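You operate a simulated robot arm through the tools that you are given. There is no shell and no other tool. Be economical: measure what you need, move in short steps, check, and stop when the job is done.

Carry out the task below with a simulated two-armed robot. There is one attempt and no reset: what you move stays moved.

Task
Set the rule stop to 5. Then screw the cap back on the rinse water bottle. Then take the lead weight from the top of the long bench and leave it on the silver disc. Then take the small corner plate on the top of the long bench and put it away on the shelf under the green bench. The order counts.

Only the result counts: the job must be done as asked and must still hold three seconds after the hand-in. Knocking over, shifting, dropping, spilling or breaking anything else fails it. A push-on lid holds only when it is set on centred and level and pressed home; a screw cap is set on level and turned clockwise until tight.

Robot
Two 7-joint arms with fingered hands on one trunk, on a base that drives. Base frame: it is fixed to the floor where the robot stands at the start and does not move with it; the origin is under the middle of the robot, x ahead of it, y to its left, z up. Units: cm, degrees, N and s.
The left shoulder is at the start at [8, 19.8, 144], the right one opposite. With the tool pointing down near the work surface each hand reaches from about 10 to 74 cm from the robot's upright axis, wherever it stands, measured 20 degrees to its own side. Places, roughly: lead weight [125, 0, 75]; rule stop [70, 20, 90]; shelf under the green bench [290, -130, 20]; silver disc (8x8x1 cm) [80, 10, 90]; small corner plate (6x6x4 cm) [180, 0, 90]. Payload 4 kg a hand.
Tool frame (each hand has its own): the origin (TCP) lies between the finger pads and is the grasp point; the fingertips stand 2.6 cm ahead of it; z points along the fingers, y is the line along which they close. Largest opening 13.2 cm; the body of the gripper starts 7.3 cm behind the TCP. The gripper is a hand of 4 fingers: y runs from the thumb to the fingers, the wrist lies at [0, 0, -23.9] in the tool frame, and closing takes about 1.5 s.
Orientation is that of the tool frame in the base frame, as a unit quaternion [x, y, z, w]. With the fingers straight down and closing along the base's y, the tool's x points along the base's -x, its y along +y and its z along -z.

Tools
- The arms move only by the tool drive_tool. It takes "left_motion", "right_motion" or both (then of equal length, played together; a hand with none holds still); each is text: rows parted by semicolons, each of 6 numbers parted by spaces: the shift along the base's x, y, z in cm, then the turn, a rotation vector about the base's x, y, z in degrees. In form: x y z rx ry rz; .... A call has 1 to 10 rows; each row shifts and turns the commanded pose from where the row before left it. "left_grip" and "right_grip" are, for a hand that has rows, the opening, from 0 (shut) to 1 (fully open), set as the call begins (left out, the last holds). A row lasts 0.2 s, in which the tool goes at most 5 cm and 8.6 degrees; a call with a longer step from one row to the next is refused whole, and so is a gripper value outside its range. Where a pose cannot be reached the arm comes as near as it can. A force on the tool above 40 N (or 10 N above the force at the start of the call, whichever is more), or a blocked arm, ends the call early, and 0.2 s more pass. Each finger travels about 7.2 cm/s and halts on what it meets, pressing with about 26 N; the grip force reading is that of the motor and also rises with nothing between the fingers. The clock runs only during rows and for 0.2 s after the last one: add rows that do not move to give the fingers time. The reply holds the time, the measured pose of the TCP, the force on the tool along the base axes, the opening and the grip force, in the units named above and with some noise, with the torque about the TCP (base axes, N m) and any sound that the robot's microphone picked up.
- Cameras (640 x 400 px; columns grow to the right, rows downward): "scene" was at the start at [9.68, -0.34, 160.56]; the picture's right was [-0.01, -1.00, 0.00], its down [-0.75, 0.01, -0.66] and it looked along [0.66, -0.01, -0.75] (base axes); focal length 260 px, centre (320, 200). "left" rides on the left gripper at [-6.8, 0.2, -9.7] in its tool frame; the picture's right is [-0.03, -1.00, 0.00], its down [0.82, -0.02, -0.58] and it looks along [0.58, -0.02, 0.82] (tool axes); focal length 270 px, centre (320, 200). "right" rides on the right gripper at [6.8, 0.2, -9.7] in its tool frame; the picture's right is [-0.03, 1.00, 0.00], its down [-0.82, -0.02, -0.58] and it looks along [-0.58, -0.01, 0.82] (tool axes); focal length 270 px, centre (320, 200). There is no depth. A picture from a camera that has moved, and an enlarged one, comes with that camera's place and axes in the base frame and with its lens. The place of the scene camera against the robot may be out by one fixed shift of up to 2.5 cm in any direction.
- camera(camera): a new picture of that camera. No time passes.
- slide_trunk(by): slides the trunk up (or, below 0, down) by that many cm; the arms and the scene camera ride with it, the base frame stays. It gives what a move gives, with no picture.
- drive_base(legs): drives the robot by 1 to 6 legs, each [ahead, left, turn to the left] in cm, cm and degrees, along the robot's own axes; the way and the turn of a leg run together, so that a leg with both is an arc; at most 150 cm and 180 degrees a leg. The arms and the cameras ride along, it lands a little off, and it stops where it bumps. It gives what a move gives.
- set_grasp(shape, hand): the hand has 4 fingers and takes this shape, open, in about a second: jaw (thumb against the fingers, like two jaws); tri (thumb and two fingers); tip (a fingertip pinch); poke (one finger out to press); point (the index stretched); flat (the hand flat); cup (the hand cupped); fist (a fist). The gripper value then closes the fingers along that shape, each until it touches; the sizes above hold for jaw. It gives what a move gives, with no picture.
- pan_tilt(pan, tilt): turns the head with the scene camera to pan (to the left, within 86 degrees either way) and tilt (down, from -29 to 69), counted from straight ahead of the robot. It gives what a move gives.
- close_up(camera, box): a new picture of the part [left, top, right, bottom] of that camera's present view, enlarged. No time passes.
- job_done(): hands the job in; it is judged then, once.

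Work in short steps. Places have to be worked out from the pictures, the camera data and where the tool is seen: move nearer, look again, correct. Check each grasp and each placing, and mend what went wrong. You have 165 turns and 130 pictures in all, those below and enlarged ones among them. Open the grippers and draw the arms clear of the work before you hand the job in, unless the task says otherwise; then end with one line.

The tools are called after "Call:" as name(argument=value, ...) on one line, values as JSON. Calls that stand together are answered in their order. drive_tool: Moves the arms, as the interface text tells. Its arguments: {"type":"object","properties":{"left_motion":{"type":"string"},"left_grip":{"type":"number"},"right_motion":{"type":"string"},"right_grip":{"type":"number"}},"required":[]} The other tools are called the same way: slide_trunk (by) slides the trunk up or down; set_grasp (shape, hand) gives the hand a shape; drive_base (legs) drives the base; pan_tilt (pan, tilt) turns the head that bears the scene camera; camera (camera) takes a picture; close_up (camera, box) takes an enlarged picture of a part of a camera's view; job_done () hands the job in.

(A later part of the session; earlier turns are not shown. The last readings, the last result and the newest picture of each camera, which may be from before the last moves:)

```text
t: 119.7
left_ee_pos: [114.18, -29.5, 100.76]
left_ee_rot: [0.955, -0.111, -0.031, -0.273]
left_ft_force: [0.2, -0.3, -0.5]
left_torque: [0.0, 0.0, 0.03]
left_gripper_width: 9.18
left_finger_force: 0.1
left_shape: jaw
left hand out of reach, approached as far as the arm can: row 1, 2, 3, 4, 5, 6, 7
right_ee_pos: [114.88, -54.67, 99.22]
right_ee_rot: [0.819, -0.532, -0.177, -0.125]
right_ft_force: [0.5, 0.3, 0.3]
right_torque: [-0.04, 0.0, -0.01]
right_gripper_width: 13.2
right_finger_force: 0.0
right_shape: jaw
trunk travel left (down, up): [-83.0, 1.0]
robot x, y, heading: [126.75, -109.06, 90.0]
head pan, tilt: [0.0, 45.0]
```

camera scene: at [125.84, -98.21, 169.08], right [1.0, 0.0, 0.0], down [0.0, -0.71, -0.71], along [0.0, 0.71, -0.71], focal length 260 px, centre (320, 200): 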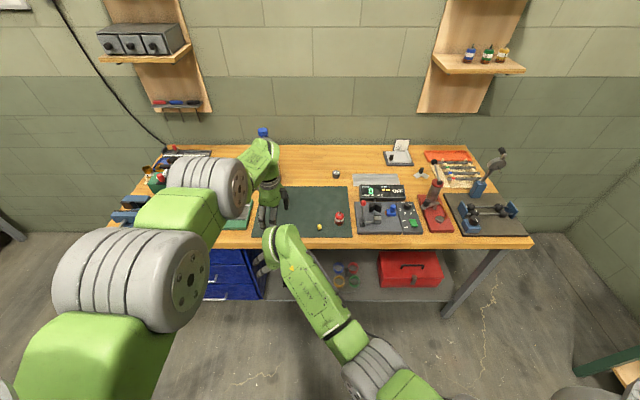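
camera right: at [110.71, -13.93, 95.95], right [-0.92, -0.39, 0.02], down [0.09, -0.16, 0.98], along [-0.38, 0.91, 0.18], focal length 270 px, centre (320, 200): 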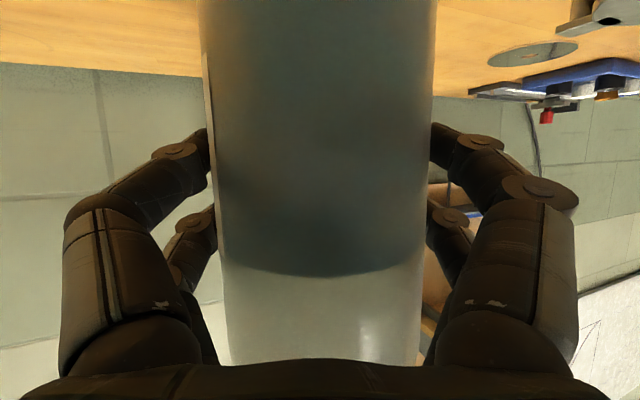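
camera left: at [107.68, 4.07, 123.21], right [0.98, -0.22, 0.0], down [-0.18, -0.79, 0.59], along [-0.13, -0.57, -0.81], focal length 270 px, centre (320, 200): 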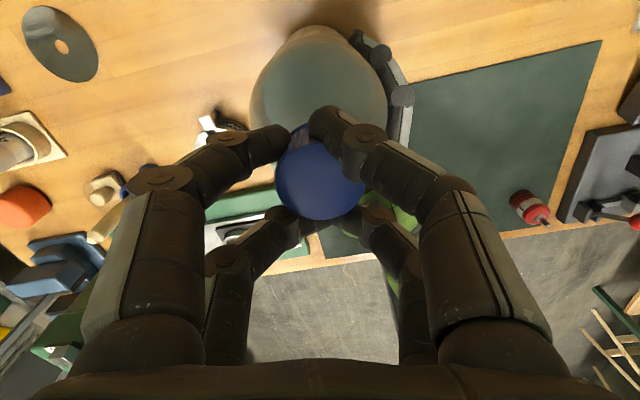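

The wrist itself stays ~60 cm ahead of the shoulder. I'll change the arm's posture by swinging the hand outward to the left and up, clear of the bench, then retract. First back the base away a bit more for safety.

Call:
drive_base(legs=[[-30, 0, 0]])

Call:
drive_tool(left_motion="-3 0 1 -8 0 0;-3 0 1 -8 0 0;-3 -1 1 -8 0 0;-3 -1 1 -8 0 0;-3 -1 1 0 0 0;-3 -1 1 0 0 0;-3 -2 1 0 0 0;-3 -2 0 0 0 0;-3 -2 0 0 0 0;-3 -2 0 0 0 0")

Call:
drive_tool(left_motion="0 -4 0 0 0 0;0 -4 0 0 0 0;0 -4 0 0 0 0;0 -4 0 0 0 0")

```text
t: 121.8
left_ee_pos: [114.22, -58.69, 100.53]
left_ee_rot: [0.956, -0.11, -0.03, -0.271]
left_ft_force: [0.0, 0.5, 0.5]
left_torque: [-0.04, 0.01, 0.02]
left_gripper_width: 9.2
left_finger_force: 0.0
left_shape: jaw
right_ee_pos: [114.94, -83.94, 99.12]
right_ee_rot: [0.819, -0.532, -0.176, -0.124]
right_ft_force: [0.0, 0.0, 0.2]
right_torque: [-0.02, 0.02, 0.02]
right_gripper_width: 13.18
right_finger_force: 0.1
right_shape: jaw
trunk travel left (down, up): [-83.0, 1.0]
robot x, y, heading: [127.04, -138.61, 90.3]
head pan, tilt: [0.0, 45.0]
```

```text
t: 124.0
left_ee_pos: [85.77, -77.43, 109.14]
left_ee_rot: [0.993, -0.115, 0.001, 0.0]
left_ft_force: [-0.9, 0.2, -0.4]
left_torque: [0.0, -0.02, 0.0]
left_gripper_width: 9.23
left_finger_force: 0.0
left_shape: jaw
left hand out of reach, approached as far as the arm can: row 1, 2, 3, 4
right_ee_pos: [114.73, -84.2, 99.32]
right_ee_rot: [0.818, -0.532, -0.177, -0.127]
right_ft_force: [-0.3, 0.4, 0.1]
right_torque: [0.03, 0.01, 0.01]
right_gripper_width: 13.16
right_finger_force: 0.1
right_shape: jaw
trunk travel left (down, up): [-83.0, 1.0]
robot x, y, heading: [127.42, -138.86, 90.4]
head pan, tilt: [0.0, 45.0]
```

```text
t: 125.0
left_ee_pos: [86.07, -93.43, 109.18]
left_ee_rot: [0.993, -0.116, 0.0, 0.0]
left_ft_force: [0.9, -0.4, -0.5]
left_torque: [0.03, -0.04, 0.01]
left_gripper_width: 9.23
left_finger_force: 0.0
left_shape: jaw
right_ee_pos: [114.87, -84.32, 99.37]
right_ee_rot: [0.818, -0.532, -0.178, -0.126]
right_ft_force: [0.6, -0.8, -0.2]
right_torque: [-0.01, -0.01, 0.02]
right_gripper_width: 13.18
right_finger_force: 0.0
right_shape: jaw
trunk travel left (down, up): [-83.0, 1.0]
robot x, y, heading: [127.09, -138.78, 90.1]
head pan, tilt: [0.0, 45.0]
```

The left arm is freed. Now return both hands to neutral: turn the left wrist back, and bring the right hand to its own side, fingers down.

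Call:
drive_tool(right_motion="3 -1 1 -7.3 -3.3 0;3 -1 0 -7.3 -3.3 0;3 -1 0 -6 -3 0;3 -2 0 0 0 -8;3 -2 0 0 0 -8;3 -2 0 0 0 -8;3 -2 0 0 0 0;3 -2 0 0 0 0;2 -2 0 0 0 0;0 -2 0 0 0 0", right_grip=0.6, left_motion="0 0 0 0 0 -8.5;0 0 0 0 0 -8.5;0 0 0 0 0 -8.5;0 0 0 0 0 -8.5;0 0 0 0 0 -8.5;0 0 0 0 0 -8.5;2 0 0 0 0 -8.5;3 0 0 0 0 -8.5;3 0 0 0 0 -8.5;3 0 0 0 0 0")

Call:
drive_tool(left_motion="3 -1 -1 0 0 0;3 -1 -1 0 0 0;3 -1 -1 0 0 0;3 -1 -1 0 0 0;3 -1 -1 0 0 0")

Call:
camera(camera="scene")

```text
t: 127.2
left_ee_pos: [97.21, -93.54, 109.15]
left_ee_rot: [0.709, -0.706, 0.001, 0.001]
left_ft_force: [-0.3, 0.6, 0.0]
left_torque: [0.02, 0.02, -0.01]
left_gripper_width: 9.22
left_finger_force: 0.0
left_shape: jaw
right_ee_pos: [140.93, -101.24, 100.31]
right_ee_rot: [0.709, -0.705, -0.007, -0.024]
right_ft_force: [0.0, -0.9, -0.4]
right_torque: [0.02, 0.03, 0.01]
right_gripper_width: 7.94
right_finger_force: 0.0
right_shape: jaw
trunk travel left (down, up): [-83.0, 1.0]
robot x, y, heading: [126.81, -138.49, 90.5]
head pan, tilt: [0.0, 45.0]
```

```text
t: 128.3
left_ee_pos: [112.2, -98.43, 104.12]
left_ee_rot: [0.709, -0.705, -0.001, 0.001]
left_ft_force: [-0.1, 0.2, 0.0]
left_torque: [0.0, 0.0, 0.02]
left_gripper_width: 9.23
left_finger_force: 0.1
left_shape: jaw
right_ee_pos: [141.0, -101.19, 100.23]
right_ee_rot: [0.709, -0.705, -0.007, -0.023]
right_ft_force: [-0.4, 0.0, 0.6]
right_torque: [0.01, 0.0, 0.0]
right_gripper_width: 7.98
right_finger_force: 0.0
right_shape: jaw
trunk travel left (down, up): [-83.0, 1.0]
robot x, y, heading: [127.2, -138.75, 90.1]
head pan, tilt: [0.0, 45.0]
```

```text
39 pictures are left
camera scene: at [126.03, -127.85, 169.09], right [1.0, 0.0, 0.0], down [0.0, -0.71, -0.71], along [0.0, 0.71, -0.71], focal length 260 px, centre (320, 200)
```

scene: 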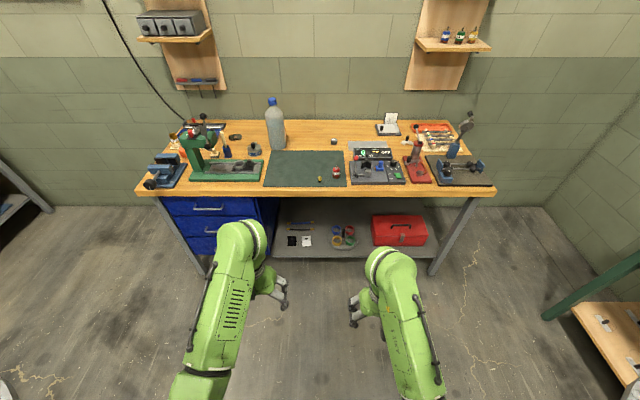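

Everything stands. The lead weight computes to about (134.4, 0.5). I'll lower the trunk 10 cm, raise the hands a bit as possible, and drive so the left hand can reach it.

Call:
slide_trunk(by=-8)

Call:
drive_tool(right_motion="0 -1 2 0 0 0;0 -1 2 0 0 0;0 -1 2 0 0 0", left_motion="0 1 2 0 0 0;0 1 2 0 0 0;0 1 2 0 0 0")

Call:
drive_base(legs=[[0, -23, 0], [45, 0, 0]])

Call:
camera(camera="scene")

```text
t: 129.5
left_ee_pos: [112.06, -98.36, 96.13]
left_ee_rot: [0.709, -0.705, 0.0, 0.002]
left_ft_force: [0.3, 0.0, -0.7]
left_torque: [0.04, 0.02, 0.02]
left_gripper_width: 9.23
left_finger_force: 0.0
left_shape: jaw
right_ee_pos: [140.99, -101.16, 92.27]
right_ee_rot: [0.709, -0.705, -0.007, -0.024]
right_ft_force: [0.0, 0.5, 1.0]
right_torque: [0.0, 0.02, -0.01]
right_gripper_width: 7.98
right_finger_force: 0.1
right_shape: jaw
trunk travel left (down, up): [-75.0, 9.0]
robot x, y, heading: [127.09, -138.64, 90.3]
head pan, tilt: [0.0, 45.0]
```

```text
t: 130.3
left_ee_pos: [112.15, -95.33, 102.1]
left_ee_rot: [0.709, -0.705, 0.0, 0.001]
left_ft_force: [-0.5, 0.3, -1.0]
left_torque: [0.02, -0.02, -0.04]
left_gripper_width: 9.23
left_finger_force: 0.1
left_shape: jaw
right_ee_pos: [141.04, -104.19, 98.33]
right_ee_rot: [0.707, -0.706, -0.006, -0.023]
right_ft_force: [-0.2, 0.4, 0.5]
right_torque: [0.01, 0.01, 0.01]
right_gripper_width: 7.96
right_finger_force: 0.1
right_shape: jaw
trunk travel left (down, up): [-75.0, 9.0]
robot x, y, heading: [127.01, -138.67, 90.1]
head pan, tilt: [0.0, 45.0]
```

```text
t: 134.4
left_ee_pos: [135.01, -50.22, 102.18]
left_ee_rot: [0.708, -0.706, 0.0, 0.0]
left_ft_force: [0.0, -0.1, -0.1]
left_torque: [0.0, 0.01, 0.01]
left_gripper_width: 9.26
left_finger_force: 0.1
left_shape: jaw
right_ee_pos: [163.82, -59.02, 98.5]
right_ee_rot: [0.708, -0.706, -0.007, -0.024]
right_ft_force: [-0.4, -0.3, -0.4]
right_torque: [0.01, -0.03, 0.01]
right_gripper_width: 7.96
right_finger_force: 0.0
right_shape: jaw
trunk travel left (down, up): [-75.0, 9.0]
robot x, y, heading: [149.84, -93.55, 90.3]
head pan, tilt: [0.0, 45.0]
```

```text
38 pictures are left
camera scene: at [148.77, -82.76, 161.1], right [1.0, 0.0, 0.0], down [0.0, -0.71, -0.71], along [0.0, 0.71, -0.71], focal length 260 px, centre (320, 200)
```

scene: 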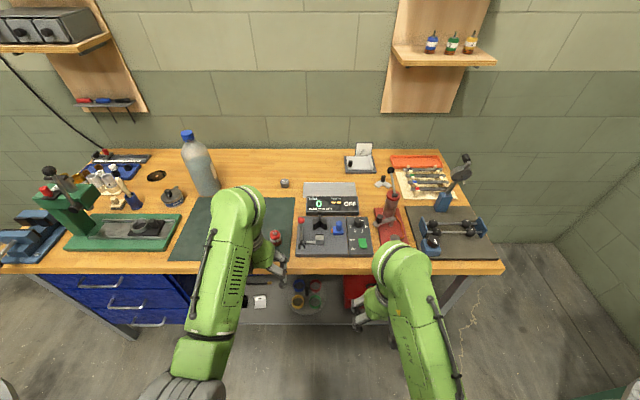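

Weight again computes to (134.5, 0.5). Drive ahead 24 cm; the left hand passes well above the red can.

Call:
drive_base(legs=[[24, 0, 0]])

Call:
drive_tool(left_motion="0 4 1 0 0 0;0 4 1 0 0 0;0 4 0 0 0 0;0 4 0 0 0 0;0 4 0 0 0 0;0 4 0 0 0 0;0 4 0 0 0 0", left_grip=0.6)

Call:
camera(camera="left")

```text
t: 136.2
left_ee_pos: [135.04, -26.16, 102.19]
left_ee_rot: [0.708, -0.707, -0.001, 0.0]
left_ft_force: [-0.3, -0.6, -0.2]
left_torque: [0.01, 0.03, 0.01]
left_gripper_width: 9.24
left_finger_force: 0.0
left_shape: jaw
right_ee_pos: [163.84, -35.07, 98.39]
right_ee_rot: [0.708, -0.706, -0.007, -0.025]
right_ft_force: [0.0, 0.7, 0.4]
right_torque: [0.02, 0.01, 0.01]
right_gripper_width: 7.96
right_finger_force: 0.1
right_shape: jaw
trunk travel left (down, up): [-75.0, 9.0]
robot x, y, heading: [149.54, -69.18, 90.0]
head pan, tilt: [0.0, 45.0]
```

```text
t: 137.8
left_ee_pos: [135.08, 2.18, 103.88]
left_ee_rot: [0.708, -0.706, 0.002, 0.002]
left_ft_force: [-1.0, -0.2, -1.0]
left_torque: [-0.01, -0.04, -0.02]
left_gripper_width: 7.97
left_finger_force: 0.0
left_shape: jaw
right_ee_pos: [163.86, -34.54, 98.11]
right_ee_rot: [-0.707, 0.707, 0.006, 0.022]
right_ft_force: [0.1, 0.9, -0.8]
right_torque: [-0.06, -0.01, 0.01]
right_gripper_width: 7.96
right_finger_force: 0.2
right_shape: jaw
trunk travel left (down, up): [-75.0, 9.0]
robot x, y, heading: [149.92, -69.23, 90.1]
head pan, tilt: [0.0, 45.0]
```

```text
37 pictures are left
camera left: at [134.95, 9.0, 113.56], right [1.0, 0.03, 0.0], down [0.02, -0.81, 0.58], along [0.01, -0.58, -0.81], focal length 270 px, centre (320, 200)
```

left: 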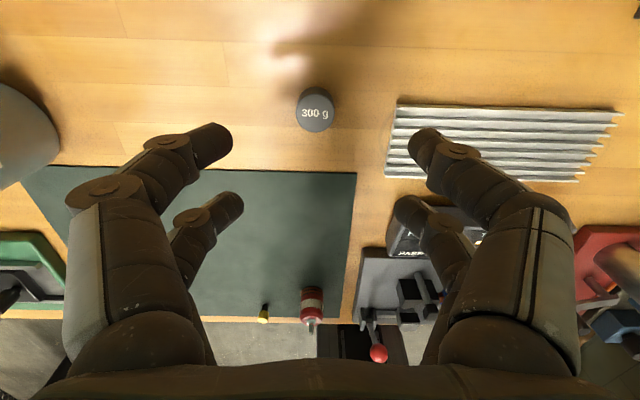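

The "300 g" weight's top centre is at (134.4, 0.9). I'll descend over it.

Call:
drive_tool(left_motion="-0.6 -1.2 -3 0 0 0;0 0 -4 0 0 0;0 0 -3 0 0 0;0 0 0 0 0 0", left_grip=0.5)

Call:
camera(camera="left")

```text
t: 138.8
left_ee_pos: [134.56, 0.88, 94.11]
left_ee_rot: [0.708, -0.706, 0.0, 0.001]
left_ft_force: [0.5, -0.8, 0.2]
left_torque: [0.05, 0.0, 0.02]
left_gripper_width: 6.67
left_finger_force: 0.0
left_shape: jaw
right_ee_pos: [163.78, -34.98, 98.34]
right_ee_rot: [0.707, -0.707, -0.005, -0.024]
right_ft_force: [0.7, 0.2, 0.5]
right_torque: [-0.02, 0.0, 0.01]
right_gripper_width: 7.98
right_finger_force: 0.0
right_shape: jaw
trunk travel left (down, up): [-75.0, 9.0]
robot x, y, heading: [149.81, -69.29, 90.2]
head pan, tilt: [0.0, 45.0]
```

```text
36 pictures are left
camera left: at [134.4, 7.53, 103.83], right [1.0, 0.03, 0.0], down [0.02, -0.82, 0.58], along [0.01, -0.58, -0.82], focal length 270 px, centre (320, 200)
```

left: 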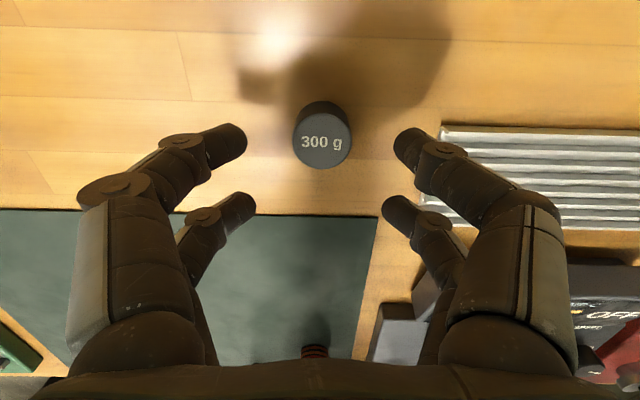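

Well centred. Descend to z ≈ 89.2 and close.

Call:
drive_tool(left_motion="0 0.1 -2 0 0 0;0 0 -2 0 0 0;0 0 -0.9 0 0 0;0 0 0 0 0 0")

Call:
drive_tool(left_motion="0 0 0 0 0 0;0 0 0 0 0 0;0 0 0 0 0 0;0 0 0 0 0 0;0 0 0 0 0 0;0 0 2 0 0 0;0 0 4 0 0 0;0 0 4 0 0 0;0 0 3 0 0 0", left_grip=0.05)

Call:
camera(camera="left")

```text
t: 139.8
left_ee_pos: [134.61, -0.09, 90.44]
left_ee_rot: [0.708, -0.706, 0.0, 0.002]
left_ft_force: [0.2, 0.1, 0.3]
left_torque: [0.03, 0.03, 0.01]
left_gripper_width: 6.66
left_finger_force: 0.0
left_shape: jaw
left hand out of reach, approached as far as the arm can: row 1, 2, 3
right_ee_pos: [163.9, -34.82, 98.2]
right_ee_rot: [0.707, -0.707, -0.006, -0.024]
right_ft_force: [0.3, 0.7, 0.8]
right_torque: [0.01, -0.01, 0.01]
right_gripper_width: 8.01
right_finger_force: 0.0
right_shape: jaw
trunk travel left (down, up): [-75.0, 9.0]
robot x, y, heading: [150.07, -69.26, 90.2]
head pan, tilt: [0.0, 45.0]
```

```text
t: 141.8
left_ee_pos: [134.52, -0.06, 103.51]
left_ee_rot: [0.708, -0.706, 0.001, 0.002]
left_ft_force: [0.1, -0.5, -3.6]
left_torque: [-0.03, 0.03, 0.03]
left_gripper_width: 1.11
left_finger_force: 25.5
left_shape: jaw
right_ee_pos: [163.86, -34.79, 98.27]
right_ee_rot: [0.708, -0.706, -0.005, -0.023]
right_ft_force: [-0.6, -0.7, -0.4]
right_torque: [0.0, 0.02, 0.0]
right_gripper_width: 7.98
right_finger_force: 0.1
right_shape: jaw
trunk travel left (down, up): [-75.0, 9.0]
robot x, y, heading: [149.98, -69.42, 90.0]
head pan, tilt: [0.0, 45.0]
```

```text
35 pictures are left
camera left: at [134.55, 6.66, 113.16], right [1.0, 0.03, 0.0], down [0.02, -0.81, 0.58], along [0.01, -0.58, -0.81], focal length 270 px, centre (320, 200)
```

left: 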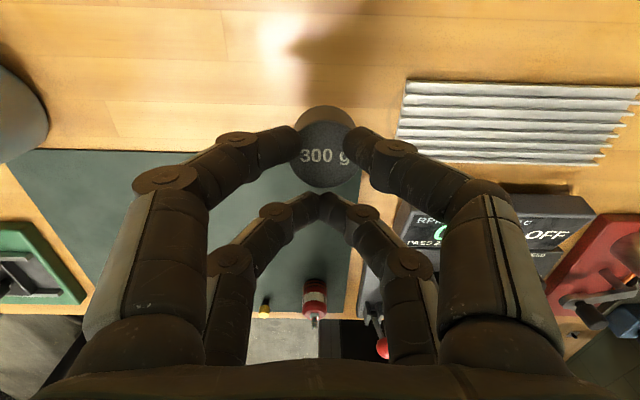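

The weight is lifted (held by the outer finger pair; force −3.6 N). I'll back the base away smoothly, then fold the arm moderately and check the grip.

Call:
drive_base(legs=[[-30, 0, 0]])

Call:
drive_tool(left_motion="0 -3 0 0 0 0;0 -3 0 0 0 0;0 -3 0 0 0 0;0 -3 0 0 0 0;0 -3 0 0 0 0;0 -3 0 0 0 0;0 -3 0 0 0 0;0 -3 0 0 0 0")

Call:
camera(camera="left")

```text
t: 143.8
left_ee_pos: [134.56, -30.07, 103.24]
left_ee_rot: [0.708, -0.706, 0.001, 0.001]
left_ft_force: [-0.7, 0.2, -2.9]
left_torque: [-0.04, 0.04, 0.01]
left_gripper_width: 1.08
left_finger_force: 25.7
left_shape: jaw
right_ee_pos: [163.78, -64.87, 98.23]
right_ee_rot: [0.708, -0.706, -0.005, -0.023]
right_ft_force: [0.5, 0.4, -0.5]
right_torque: [-0.01, 0.01, -0.02]
right_gripper_width: 7.95
right_finger_force: 0.0
right_shape: jaw
trunk travel left (down, up): [-75.0, 9.0]
robot x, y, heading: [150.09, -99.14, 89.9]
head pan, tilt: [0.0, 45.0]
```

```text
t: 145.6
left_ee_pos: [134.47, -54.28, 103.35]
left_ee_rot: [0.709, -0.705, 0.0, 0.0]
left_ft_force: [0.6, -0.3, -0.1]
left_torque: [-0.01, 0.01, 0.0]
left_gripper_width: 0.67
left_finger_force: 25.4
left_shape: jaw
right_ee_pos: [163.86, -65.18, 98.25]
right_ee_rot: [0.708, -0.706, -0.006, -0.023]
right_ft_force: [0.0, -0.6, 0.3]
right_torque: [0.0, 0.02, 0.01]
right_gripper_width: 7.96
right_finger_force: 0.1
right_shape: jaw
trunk travel left (down, up): [-75.0, 9.0]
robot x, y, heading: [150.08, -99.37, 89.9]
head pan, tilt: [0.0, 45.0]
```

```text
34 pictures are left
camera left: at [134.49, -47.61, 113.06], right [1.0, 0.03, 0.0], down [0.02, -0.82, 0.58], along [0.02, -0.58, -0.82], focal length 270 px, centre (320, 200)
```

left: 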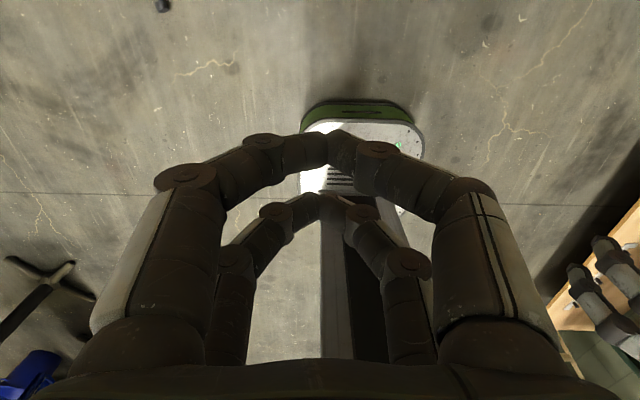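

The weight slipped out during the fold. I need to find it: look with the scene camera.

Call:
camera(camera="scene")

Call:
pan_tilt(pan=15, tilt=65)

Call:
camera(camera="scene")

```text
33 pictures are left
camera scene: at [148.76, -88.77, 161.09], right [1.0, 0.0, 0.0], down [0.0, -0.71, -0.71], along [0.0, 0.71, -0.71], focal length 260 px, centre (320, 200)
```

scene: 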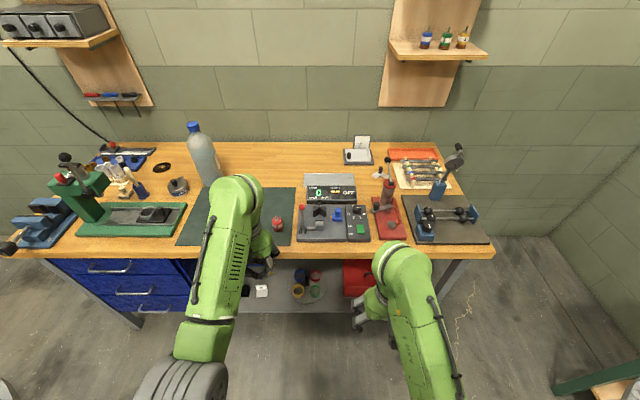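

```text
t: 146.4
left_ee_pos: [134.62, -54.2, 103.21]
left_ee_rot: [0.708, -0.706, 0.0, 0.001]
left_ft_force: [-0.2, -0.4, 0.4]
left_torque: [0.0, 0.0, -0.03]
left_gripper_width: 0.66
left_finger_force: 25.8
left_shape: jaw
right_ee_pos: [163.86, -65.01, 98.28]
right_ee_rot: [0.709, -0.705, -0.006, -0.023]
right_ft_force: [-0.3, 0.1, -0.4]
right_torque: [0.0, 0.0, 0.03]
right_gripper_width: 7.97
right_finger_force: 0.2
right_shape: jaw
trunk travel left (down, up): [-75.0, 9.0]
robot x, y, heading: [149.88, -99.86, 90.1]
head pan, tilt: [15.0, 65.0]
```

```text
32 pictures are left
camera scene: at [147.22, -90.85, 158.58], right [0.97, 0.26, 0.0], down [0.24, -0.87, -0.42], along [-0.11, 0.41, -0.91], focal length 260 px, centre (320, 200)
```

scene: 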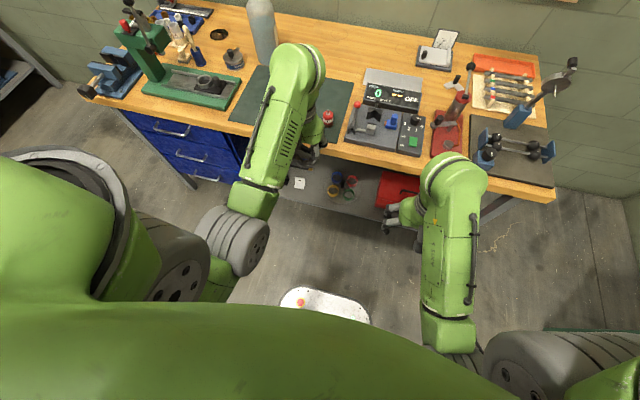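

No weight on the bench top. A small dark object shows at the top of the left camera's view, on the floor; I'll enlarge it.

Call:
close_up(camera="left", box=[130, 0, 210, 50])

Call:
close_up(camera="scene", box=[130, 130, 330, 280])

```text
8.00 times, centred on (170, 25) of left
camera zoom: at [134.5, -47.44, 112.96], right [1.0, 0.03, 0.0], down [0.02, -0.82, 0.58], along [0.02, -0.58, -0.82], focal length 2162 px, centre (1520, 1600)
```

zoom: 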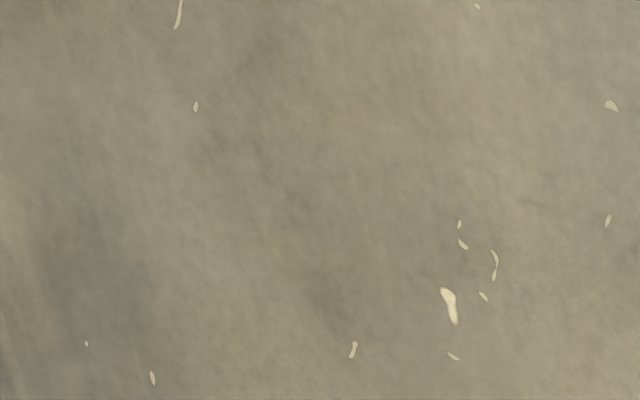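

```text
2.67 times, centred on (230, 205) of scene
camera zoom: at [147.22, -90.85, 158.58], right [0.97, 0.26, 0.0], down [0.24, -0.87, -0.42], along [-0.11, 0.41, -0.91], focal length 692 px, centre (560, 187)
```

zoom: 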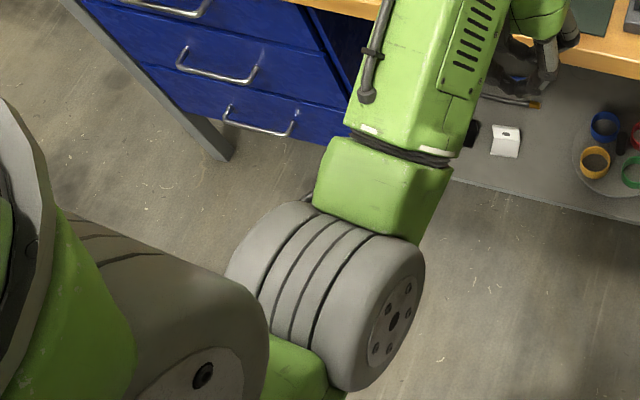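

The object moved between pictures: the weight is rolling on the floor. I'll let time pass and pan left to find it.

Call:
pan_tilt(pan=60, tilt=40)

Call:
camera(camera="scene")

```text
t: 147.6
left_ee_pos: [134.48, -54.18, 103.22]
left_ee_rot: [0.708, -0.706, -0.001, 0.001]
left_ft_force: [-0.2, 0.9, 0.5]
left_torque: [-0.01, 0.01, 0.0]
left_gripper_width: 0.65
left_finger_force: 26.0
left_shape: jaw
right_ee_pos: [163.98, -65.04, 98.31]
right_ee_rot: [0.708, -0.706, -0.007, -0.023]
right_ft_force: [1.3, -0.2, 0.3]
right_torque: [0.02, -0.02, -0.01]
right_gripper_width: 7.98
right_finger_force: 0.1
right_shape: jaw
trunk travel left (down, up): [-75.0, 9.0]
robot x, y, heading: [149.72, -99.6, 89.9]
head pan, tilt: [60.0, 40.0]
```

```text
29 pictures are left
camera scene: at [141.43, -92.52, 161.8], right [0.5, 0.87, 0.0], down [0.56, -0.32, -0.77], along [-0.66, 0.38, -0.64], focal length 260 px, centre (320, 200)
```

scene: 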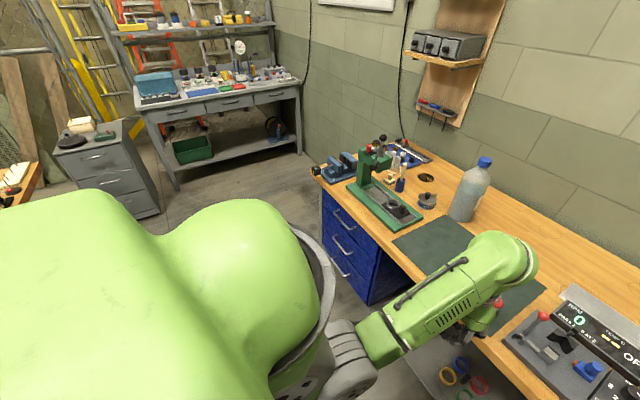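

My own shoulder blocks the view. I'll back up a little and turn left to look along the bench toward −x.

Call:
drive_base(legs=[[-12, 0, 0], [0, 0, 80]])

Call:
pan_tilt(pan=-5, tilt=40)

Call:
camera(camera="scene")

```text
t: 152.2
left_ee_pos: [102.61, -118.39, 103.35]
left_ee_rot: [0.996, -0.091, -0.001, 0.001]
left_ft_force: [-0.6, -0.2, -0.5]
left_torque: [-0.01, -0.04, 0.02]
left_gripper_width: 0.71
left_finger_force: 26.1
left_shape: jaw
right_ee_pos: [118.67, -91.57, 98.39]
right_ee_rot: [0.996, -0.091, -0.02, -0.014]
right_ft_force: [-0.4, -0.5, 0.5]
right_torque: [0.0, 0.04, 0.0]
right_gripper_width: 8.0
right_finger_force: 0.1
right_shape: jaw
trunk travel left (down, up): [-75.0, 9.0]
robot x, y, heading: [150.44, -111.42, 169.7]
head pan, tilt: [60.0, 40.0]
```

```text
t: 153.6
left_ee_pos: [102.6, -118.41, 103.3]
left_ee_rot: [0.996, -0.091, 0.0, 0.001]
left_ft_force: [-0.2, -0.3, 0.3]
left_torque: [0.03, -0.04, 0.0]
left_gripper_width: 0.68
left_finger_force: 26.3
left_shape: jaw
right_ee_pos: [118.56, -91.49, 98.3]
right_ee_rot: [0.996, -0.09, -0.02, -0.014]
right_ft_force: [0.9, 0.1, -0.5]
right_torque: [0.0, 0.0, -0.04]
right_gripper_width: 7.98
right_finger_force: 0.0
right_shape: jaw
trunk travel left (down, up): [-75.0, 9.0]
robot x, y, heading: [149.85, -111.46, 169.6]
head pan, tilt: [-5.0, 40.0]
```

```text
28 pictures are left
camera scene: at [137.67, -108.98, 161.8], right [0.27, 0.96, 0.0], down [0.62, -0.17, -0.77], along [-0.74, 0.2, -0.64], focal length 260 px, centre (320, 200)
```

scene: 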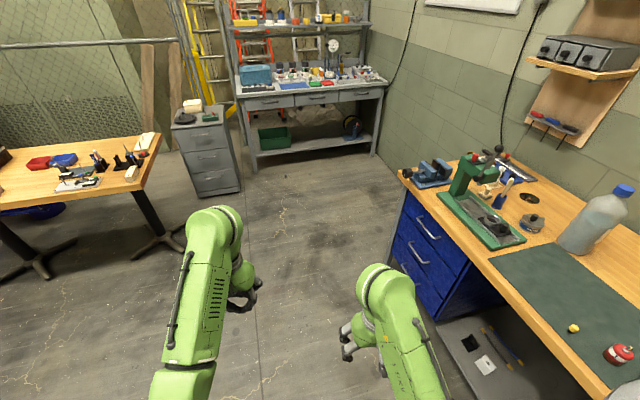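

Call:
close_up(camera="scene", box=[230, 120, 420, 300])

Call:
close_up(camera="scene", box=[0, 180, 260, 400])

```text
2.22 times, centred on (325, 210) of scene
camera zoom: at [137.67, -108.98, 161.8], right [0.27, 0.96, 0.0], down [0.62, -0.17, -0.77], along [-0.74, 0.2, -0.64], focal length 577 px, centre (309, 178)
```

zoom: 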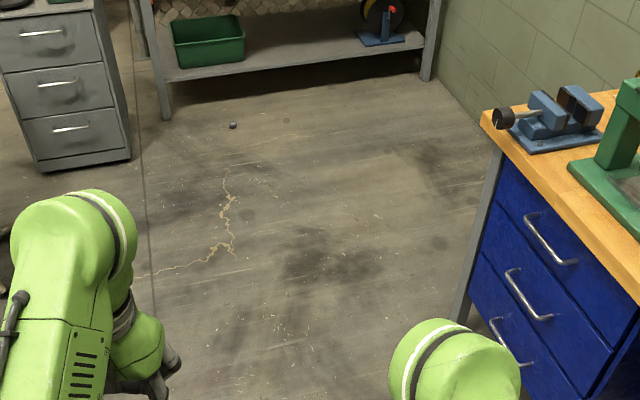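

```text
1.82 times, centred on (130, 290) of scene
camera zoom: at [137.67, -108.98, 161.8], right [0.27, 0.96, 0.0], down [0.62, -0.17, -0.77], along [-0.74, 0.2, -0.64], focal length 472 px, centre (666, 36)
```

zoom: 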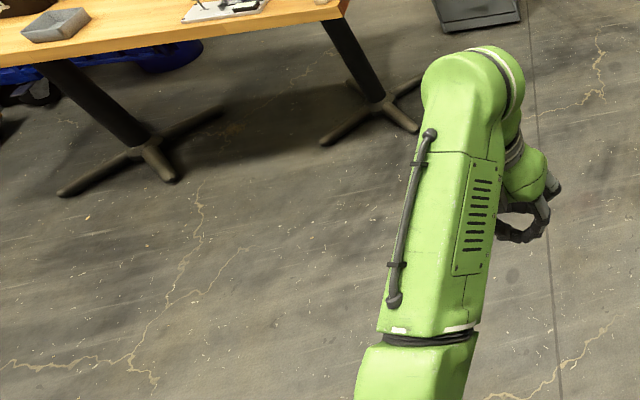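

Found: the weight lies on the floor around (−97, −84), rolled there. I'll drive over toward it, facing −x, stopping well short and check it has come to rest.

Call:
drive_base(legs=[[0, 0, 10.3], [120, 0, 0], [40, -40, 0]])

Call:
pan_tilt(pan=10, tilt=50)

Call:
camera(camera="scene")

```text
t: 163.2
left_ee_pos: [-54.94, -85.6, 103.41]
left_ee_rot: [1.0, -0.003, 0.0, 0.0]
left_ft_force: [0.5, -0.5, 0.2]
left_torque: [0.01, 0.01, 0.02]
left_gripper_width: 0.68
left_finger_force: 26.0
left_shape: jaw
right_ee_pos: [-43.81, -56.52, 98.26]
right_ee_rot: [1.0, -0.004, -0.022, -0.013]
right_ft_force: [0.0, -0.5, 0.5]
right_torque: [0.03, 0.01, 0.02]
right_gripper_width: 7.97
right_finger_force: 0.0
right_shape: jaw
trunk travel left (down, up): [-75.0, 9.0]
robot x, y, heading: [-9.13, -71.02, 179.3]
head pan, tilt: [-5.0, 40.0]
```

```text
t: 164.0
left_ee_pos: [-54.97, -85.53, 103.27]
left_ee_rot: [1.0, -0.004, 0.0, 0.001]
left_ft_force: [0.3, -0.3, 0.0]
left_torque: [0.04, 0.01, -0.01]
left_gripper_width: 0.7
left_finger_force: 25.6
left_shape: jaw
right_ee_pos: [-43.86, -56.47, 98.33]
right_ee_rot: [1.0, -0.004, -0.021, -0.012]
right_ft_force: [0.8, 0.1, -0.4]
right_torque: [-0.02, -0.01, -0.01]
right_gripper_width: 7.97
right_finger_force: 0.1
right_shape: jaw
trunk travel left (down, up): [-75.0, 9.0]
robot x, y, heading: [-9.37, -70.82, 179.4]
head pan, tilt: [10.0, 50.0]
```

```text
25 pictures are left
camera scene: at [-21.32, -72.15, 160.39], right [-0.17, 0.99, 0.0], down [0.76, 0.13, -0.64], along [-0.63, -0.11, -0.77], focal length 260 px, centre (320, 200)
```

scene: 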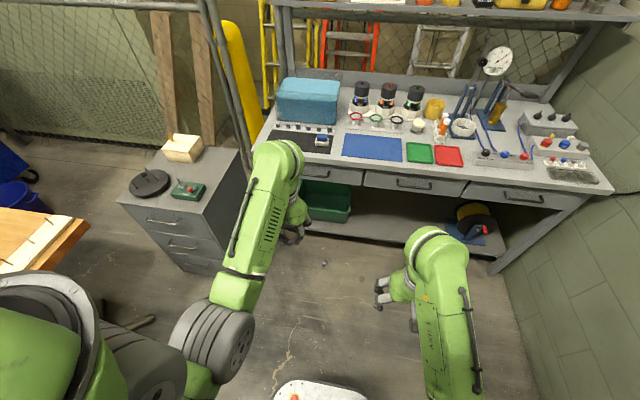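

Call:
close_up(camera="scene", box=[300, 245, 350, 280])

```text
11.43 times, centred on (325, 262) of scene
camera zoom: at [-21.32, -72.15, 160.39], right [-0.17, 0.99, 0.0], down [0.76, 0.13, -0.64], along [-0.63, -0.11, -0.77], focal length 2966 px, centre (263, -514)
```

zoom: 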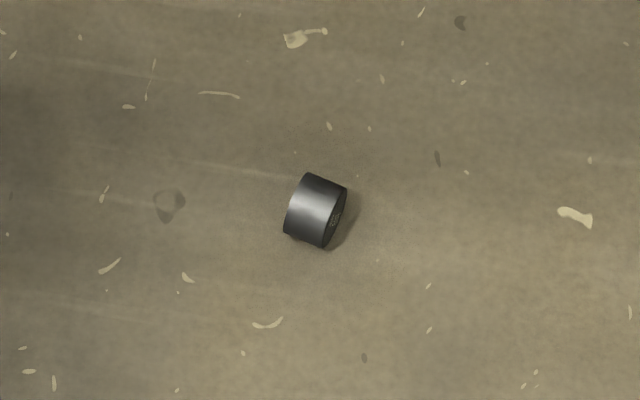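

The weight rests on its side at about (−98.3, −82.7), axis ~71° from +x. Plan: lower the trunk, grip it across its axis, turn it so that I can stand it upright again, then regrip. First lower the trunk and drive closer.

Call:
slide_trunk(by=-70)

Call:
drive_base(legs=[[30, -6, 0.6]])

Call:
drive_tool(left_motion="0 0 0 0 0 8.5;0 0 0 0 0 8.5;0 0 0 0 0 8.5;0 0 0 0 0 8.5;0 0 0 0 0 8.5;0 0 0 0 0 8.5;0 0 0 0 0 8.5;0 0 0 0 0 8.5;0 0 0 0 0 3;0 0 0 0 0 0", left_grip=0.6)

Call:
camera(camera="left")

```text
refused: -70 is not a number from -40 to 40
```

```text
t: 166.1
left_ee_pos: [-84.88, -80.13, 103.42]
left_ee_rot: [1.0, 0.003, -0.001, 0.001]
left_ft_force: [-0.2, -0.4, 0.1]
left_torque: [0.03, 0.0, 0.0]
left_gripper_width: 0.68
left_finger_force: 26.0
left_shape: jaw
right_ee_pos: [-74.18, -50.81, 98.34]
right_ee_rot: [1.0, 0.002, -0.022, -0.012]
right_ft_force: [1.0, -0.4, -0.4]
right_torque: [-0.01, 0.03, 0.0]
right_gripper_width: 7.96
right_finger_force: 0.1
right_shape: jaw
trunk travel left (down, up): [-75.0, 9.0]
robot x, y, heading: [-39.94, -64.66, -179.7]
head pan, tilt: [10.0, 50.0]
```

```text
t: 168.2
left_ee_pos: [-85.17, -80.02, 103.27]
left_ee_rot: [0.813, 0.583, 0.001, 0.001]
left_ft_force: [-0.7, 0.5, -0.2]
left_torque: [0.01, 0.0, 0.0]
left_gripper_width: 7.85
left_finger_force: 0.0
left_shape: jaw
right_ee_pos: [-74.42, -50.66, 98.23]
right_ee_rot: [1.0, 0.001, -0.022, -0.012]
right_ft_force: [0.0, -0.1, -0.1]
right_torque: [0.03, 0.01, -0.01]
right_gripper_width: 7.98
right_finger_force: 0.0
right_shape: jaw
trunk travel left (down, up): [-75.0, 9.0]
robot x, y, heading: [-39.65, -64.32, -180.0]
head pan, tilt: [10.0, 50.0]
```

```text
23 pictures are left
camera left: at [-87.12, -86.68, 112.96], right [-0.96, 0.3, 0.0], down [0.24, 0.78, 0.58], along [0.17, 0.55, -0.82], focal length 270 px, centre (320, 200)
```

left: 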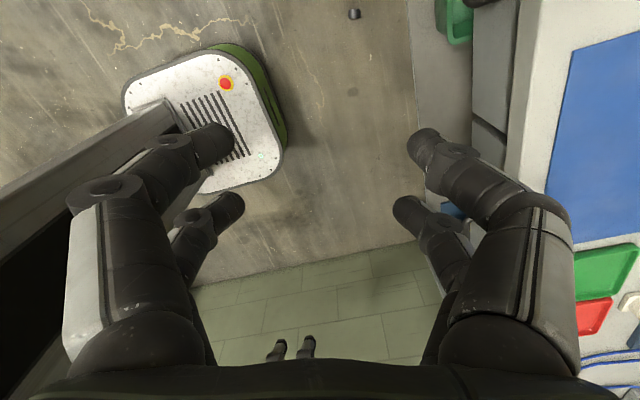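

The left camera confirms the weight at about (−97.9, −82.2). Lower the trunk in two slides.

Call:
slide_trunk(by=-40)

Call:
slide_trunk(by=-34)

Call:
drive_tool(left_motion="-3 0 0 0 0 0;-4 -0.5 -1 0 0 0;-3 -0.5 -2 0 0 0;-2.5 -0.5 -4 0 0 0;0 0 -4 0 0 0;0 0 0 0 0 0")

Call:
camera(camera="left")

```text
t: 172.1
left_ee_pos: [-85.1, -80.15, 63.35]
left_ee_rot: [0.813, 0.582, 0.0, 0.001]
left_ft_force: [-0.5, 0.5, -0.1]
left_torque: [-0.01, -0.03, -0.02]
left_gripper_width: 7.87
left_finger_force: 0.1
left_shape: jaw
right_ee_pos: [-74.41, -50.66, 58.41]
right_ee_rot: [1.0, 0.002, -0.021, -0.012]
right_ft_force: [0.9, -1.3, 0.5]
right_torque: [0.02, -0.01, 0.02]
right_gripper_width: 7.96
right_finger_force: 0.1
right_shape: jaw
trunk travel left (down, up): [-35.0, 49.0]
robot x, y, heading: [-40.24, -64.74, -179.6]
head pan, tilt: [10.0, 50.0]
```

```text
t: 175.4
left_ee_pos: [-85.13, -80.04, 29.27]
left_ee_rot: [0.813, 0.583, 0.0, 0.002]
left_ft_force: [0.2, 0.3, -0.5]
left_torque: [0.02, -0.01, 0.02]
left_gripper_width: 7.88
left_finger_force: 0.1
left_shape: jaw
right_ee_pos: [-74.44, -50.7, 24.32]
right_ee_rot: [1.0, 0.001, -0.022, -0.012]
right_ft_force: [1.2, 0.1, 0.9]
right_torque: [0.01, -0.03, 0.0]
right_gripper_width: 7.96
right_finger_force: 0.0
right_shape: jaw
trunk travel left (down, up): [-1.0, 83.0]
robot x, y, heading: [-40.14, -64.61, -179.9]
head pan, tilt: [10.0, 50.0]
```

```text
t: 176.8
left_ee_pos: [-97.73, -81.46, 18.18]
left_ee_rot: [0.812, 0.583, 0.001, 0.001]
left_ft_force: [-0.7, -1.1, -0.6]
left_torque: [0.0, 0.01, 0.01]
left_gripper_width: 7.88
left_finger_force: 0.1
left_shape: jaw
right_ee_pos: [-74.26, -50.75, 24.35]
right_ee_rot: [1.0, 0.001, -0.022, -0.012]
right_ft_force: [-0.2, -0.5, -0.1]
right_torque: [-0.05, -0.01, 0.0]
right_gripper_width: 7.98
right_finger_force: 0.1
right_shape: jaw
trunk travel left (down, up): [-1.0, 83.0]
robot x, y, heading: [-39.32, -64.6, -179.7]
head pan, tilt: [10.0, 50.0]
```

```text
22 pictures are left
camera left: at [-99.7, -88.12, 27.86], right [-0.95, 0.3, 0.0], down [0.24, 0.78, 0.58], along [0.17, 0.55, -0.82], focal length 270 px, centre (320, 200)
```

left: 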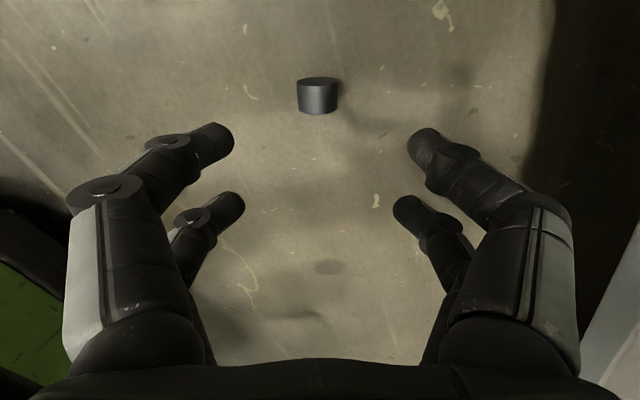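

The weight's axis lines up with the tool's x. Centre (−97.6, −81.9). Descend to z ≈ 3.3 and close.

Call:
drive_tool(left_motion="0.1 -0.5 -4 0 0 0;0 0 -4 0 0 0;0 0 -2 0 0 0;0 0 0 0 0 0", left_grip=0.5)

Call:
camera(camera="left")

```text
t: 177.8
left_ee_pos: [-97.55, -82.01, 8.33]
left_ee_rot: [0.812, 0.583, 0.001, 0.0]
left_ft_force: [0.7, 0.8, -0.6]
left_torque: [0.02, 0.02, 0.0]
left_gripper_width: 6.61
left_finger_force: 0.1
left_shape: jaw
right_ee_pos: [-74.38, -50.67, 24.38]
right_ee_rot: [1.0, 0.002, -0.021, -0.011]
right_ft_force: [-0.4, -0.3, -0.1]
right_torque: [-0.01, -0.01, -0.01]
right_gripper_width: 7.99
right_finger_force: 0.2
right_shape: jaw
trunk travel left (down, up): [-1.0, 83.0]
robot x, y, heading: [-39.97, -64.33, -179.8]
head pan, tilt: [10.0, 50.0]
```

```text
21 pictures are left
camera left: at [-99.47, -88.61, 17.99], right [-0.95, 0.3, 0.0], down [0.24, 0.78, 0.58], along [0.17, 0.55, -0.82], focal length 270 px, centre (320, 200)
```

left: 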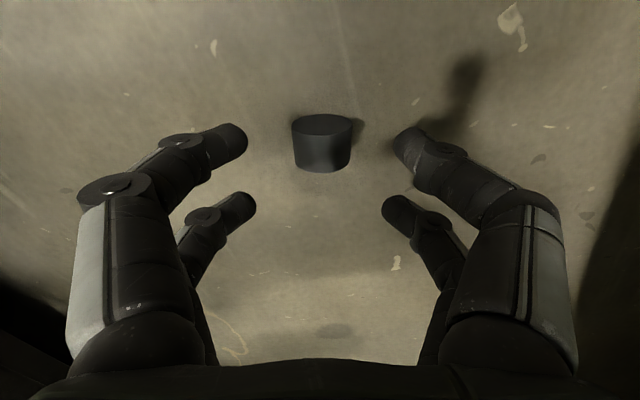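

Centred well. Lower to z = 3.2 and close.

Call:
drive_tool(left_motion="0.1 0.1 -2 0 0 0;0 0 -2 0 0 0;0 0 -1.1 0 0 0;0 0 0 0 0 0")

Call:
drive_tool(left_motion="0 0 0 0 0 0;0 0 0 0 0 0;0 0 0 0 0 0;0 0 0 0 0 0;0 0 0 0 0 0;0 0 0 0 0 0", left_grip=0.05)

Call:
camera(camera="left")

```text
t: 178.8
left_ee_pos: [-97.46, -81.93, 3.15]
left_ee_rot: [0.813, 0.583, 0.001, 0.0]
left_ft_force: [0.2, 0.4, 0.4]
left_torque: [-0.01, 0.03, -0.03]
left_gripper_width: 6.61
left_finger_force: 0.0
left_shape: jaw
right_ee_pos: [-74.31, -50.76, 24.33]
right_ee_rot: [1.0, 0.002, -0.021, -0.011]
right_ft_force: [0.1, 0.1, -0.4]
right_torque: [0.02, -0.05, 0.04]
right_gripper_width: 7.95
right_finger_force: 0.0
right_shape: jaw
trunk travel left (down, up): [-1.0, 83.0]
robot x, y, heading: [-39.48, -64.79, -179.7]
head pan, tilt: [10.0, 50.0]
```

```text
t: 180.2
left_ee_pos: [-97.43, -81.92, 3.22]
left_ee_rot: [0.812, 0.583, 0.001, 0.001]
left_ft_force: [1.6, 1.0, 0.1]
left_torque: [0.03, -0.04, -0.01]
left_gripper_width: 0.68
left_finger_force: 26.2
left_shape: jaw
right_ee_pos: [-74.29, -50.72, 24.31]
right_ee_rot: [1.0, 0.002, -0.02, -0.012]
right_ft_force: [-0.2, 0.4, -0.7]
right_torque: [0.01, 0.03, 0.02]
right_gripper_width: 7.98
right_finger_force: 0.3
right_shape: jaw
trunk travel left (down, up): [-1.0, 83.0]
robot x, y, heading: [-39.74, -64.67, -179.9]
head pan, tilt: [10.0, 50.0]
```

```text
20 pictures are left
camera left: at [-99.38, -88.55, 12.88], right [-0.95, 0.3, 0.0], down [0.24, 0.78, 0.58], along [0.17, 0.55, -0.82], focal length 270 px, centre (320, 200)
```

left: 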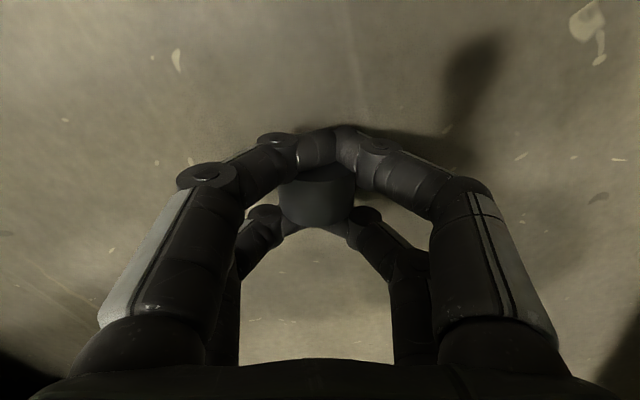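

The fingers wrapped over the weight's ends rather than pinching it. I'll open, rise, and change to the three‑finger shape for a firmer pinch at the middle.

Call:
drive_tool(left_motion="0 0 0 0 0 0;0 0 0 0 0 0;0 0 0 0 0 0;0 0 0 0 0 0;0 0 3 0 0 0;0 0 3 0 0 0", left_grip=0.6)

Call:
set_grasp(hand="left", shape="tri")

Call:
camera(camera="left")

```text
t: 181.6
left_ee_pos: [-97.49, -81.87, 9.2]
left_ee_rot: [0.813, 0.582, 0.001, 0.001]
left_ft_force: [-0.3, -0.5, -2.5]
left_torque: [0.06, 0.12, 0.0]
left_gripper_width: 7.93
left_finger_force: 0.1
left_shape: jaw
right_ee_pos: [-74.34, -50.61, 24.29]
right_ee_rot: [1.0, 0.001, -0.021, -0.012]
right_ft_force: [0.3, -0.4, 0.3]
right_torque: [-0.02, 0.01, 0.04]
right_gripper_width: 7.95
right_finger_force: 0.1
right_shape: jaw
trunk travel left (down, up): [-1.0, 83.0]
robot x, y, heading: [-39.73, -64.73, -179.9]
head pan, tilt: [10.0, 50.0]
```

```text
t: 182.5
left_ee_pos: [-97.43, -81.87, 9.21]
left_ee_rot: [0.813, 0.582, 0.001, 0.0]
left_ft_force: [0.6, -0.4, -3.3]
left_torque: [0.08, 0.18, -0.01]
left_gripper_width: 13.19
left_finger_force: 0.1
left_shape: tri
right_ee_pos: [-74.35, -50.77, 24.35]
right_ee_rot: [1.0, 0.001, -0.021, -0.012]
right_ft_force: [0.6, 0.2, 0.9]
right_torque: [-0.01, 0.03, 0.03]
right_gripper_width: 7.96
right_finger_force: 0.2
right_shape: jaw
trunk travel left (down, up): [-1.0, 83.0]
robot x, y, heading: [-40.05, -64.42, -179.8]
head pan, tilt: [10.0, 50.0]
```

```text
19 pictures are left
camera left: at [-99.42, -88.57, 18.85], right [-0.95, 0.3, 0.0], down [0.24, 0.78, 0.58], along [0.17, 0.55, -0.82], focal length 270 px, centre (320, 200)
```

left: 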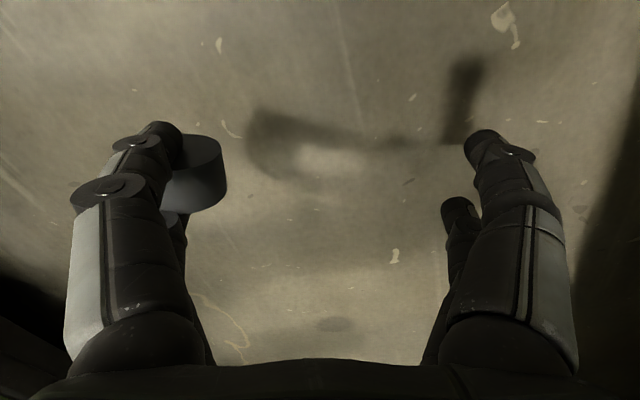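

The weight is wedged between the two left fingers and came up with them. I'll lower near the floor and close the three‑finger shape onto it.

Call:
drive_tool(left_motion="0 0 -2.5 0 0 0;0 0 -2 0 0 0;0 0 0 0 0 0")

Call:
drive_tool(left_motion="0 0 0 0 0 0;0 0 0 0 0 0;0 0 0 0 0 0;0 0 0 0 0 0;0 0 0 0 0 0;0 0 0 0 0 0;0 0 0 0 0 0;0 0 0 0 0 0", left_grip=0.05)

Call:
camera(camera="left")

```text
t: 183.3
left_ee_pos: [-97.51, -81.87, 4.6]
left_ee_rot: [0.813, 0.583, 0.001, 0.001]
left_ft_force: [0.5, 0.2, -3.0]
left_torque: [0.07, 0.17, 0.0]
left_gripper_width: 13.17
left_finger_force: 0.0
left_shape: tri
right_ee_pos: [-74.33, -50.76, 24.3]
right_ee_rot: [1.0, 0.002, -0.022, -0.012]
right_ft_force: [0.6, 0.1, 0.0]
right_torque: [0.01, -0.02, -0.03]
right_gripper_width: 7.98
right_finger_force: 0.0
right_shape: jaw
trunk travel left (down, up): [-1.0, 83.0]
robot x, y, heading: [-39.78, -64.89, -179.9]
head pan, tilt: [10.0, 50.0]
```

```text
t: 185.1
left_ee_pos: [-97.46, -81.91, 4.72]
left_ee_rot: [0.812, 0.583, 0.001, 0.001]
left_ft_force: [-0.9, 0.0, -2.9]
left_torque: [0.02, 0.01, 0.01]
left_gripper_width: 0.1
left_finger_force: 25.9
left_shape: tri
right_ee_pos: [-74.42, -50.7, 24.28]
right_ee_rot: [1.0, 0.002, -0.02, -0.013]
right_ft_force: [0.5, -1.1, -0.5]
right_torque: [-0.01, 0.01, -0.05]
right_gripper_width: 7.97
right_finger_force: 0.1
right_shape: jaw
trunk travel left (down, up): [-1.0, 83.0]
robot x, y, heading: [-39.92, -64.62, -179.6]
head pan, tilt: [10.0, 50.0]
```

```text
18 pictures are left
camera left: at [-99.38, -88.55, 14.36], right [-0.95, 0.3, 0.0], down [0.24, 0.78, 0.58], along [0.17, 0.55, -0.82], focal length 270 px, centre (320, 200)
```

left: 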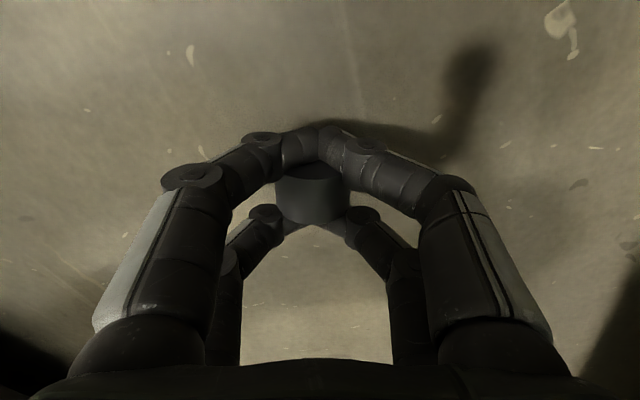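

The weight is firmly wedged lengthwise between the fingers. I'll set it on the floor and switch to the fingertip‑pinch shape, which takes the other fingers away and should free it in place.

Call:
drive_tool(left_motion="0 0 -0.5 0 0 0;0 0 -0.5 0 0 0;0 0 -0.4 0 0 0;0 0 -0.2 0 0 0;0 0 0 0 0 0")

Call:
set_grasp(hand="left", shape="tip")

Call:
camera(camera="left")

```text
t: 186.3
left_ee_pos: [-97.57, -81.97, 3.14]
left_ee_rot: [0.813, 0.583, 0.0, -0.001]
left_ft_force: [1.4, 0.7, 7.6]
left_torque: [0.01, -0.06, 0.02]
left_gripper_width: 0.14
left_finger_force: 25.8
left_shape: tri
right_ee_pos: [-74.26, -50.77, 24.4]
right_ee_rot: [1.0, 0.001, -0.021, -0.013]
right_ft_force: [0.0, -0.3, 0.3]
right_torque: [-0.01, 0.0, 0.02]
right_gripper_width: 7.96
right_finger_force: 0.1
right_shape: jaw
trunk travel left (down, up): [-1.0, 83.0]
robot x, y, heading: [-39.63, -64.91, -180.0]
head pan, tilt: [10.0, 50.0]
```

```text
t: 187.2
left_ee_pos: [-97.48, -82.02, 3.09]
left_ee_rot: [0.813, 0.582, 0.002, 0.001]
left_ft_force: [-1.3, 0.4, -0.8]
left_torque: [0.04, 0.05, -0.01]
left_gripper_width: 13.19
left_finger_force: 0.1
left_shape: tip
right_ee_pos: [-74.4, -50.87, 24.24]
right_ee_rot: [1.0, 0.001, -0.021, -0.012]
right_ft_force: [0.8, -0.2, 0.5]
right_torque: [0.01, 0.04, 0.02]
right_gripper_width: 7.98
right_finger_force: 0.0
right_shape: jaw
trunk travel left (down, up): [-1.0, 83.0]
robot x, y, heading: [-39.94, -64.44, -179.6]
head pan, tilt: [10.0, 50.0]
```

```text
17 pictures are left
camera left: at [-99.35, -88.54, 12.74], right [-0.95, 0.3, 0.0], down [0.24, 0.78, 0.58], along [0.17, 0.55, -0.82], focal length 270 px, centre (320, 200)
```

left: 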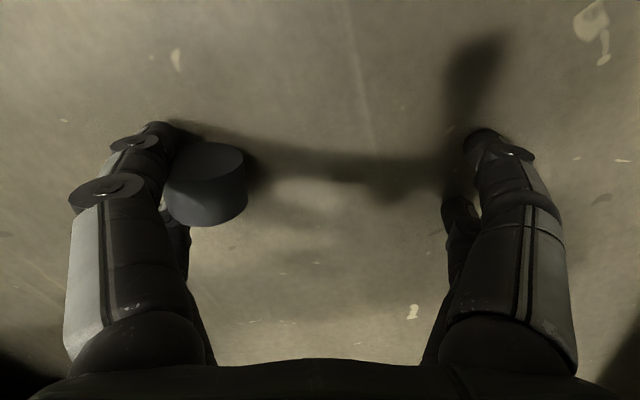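

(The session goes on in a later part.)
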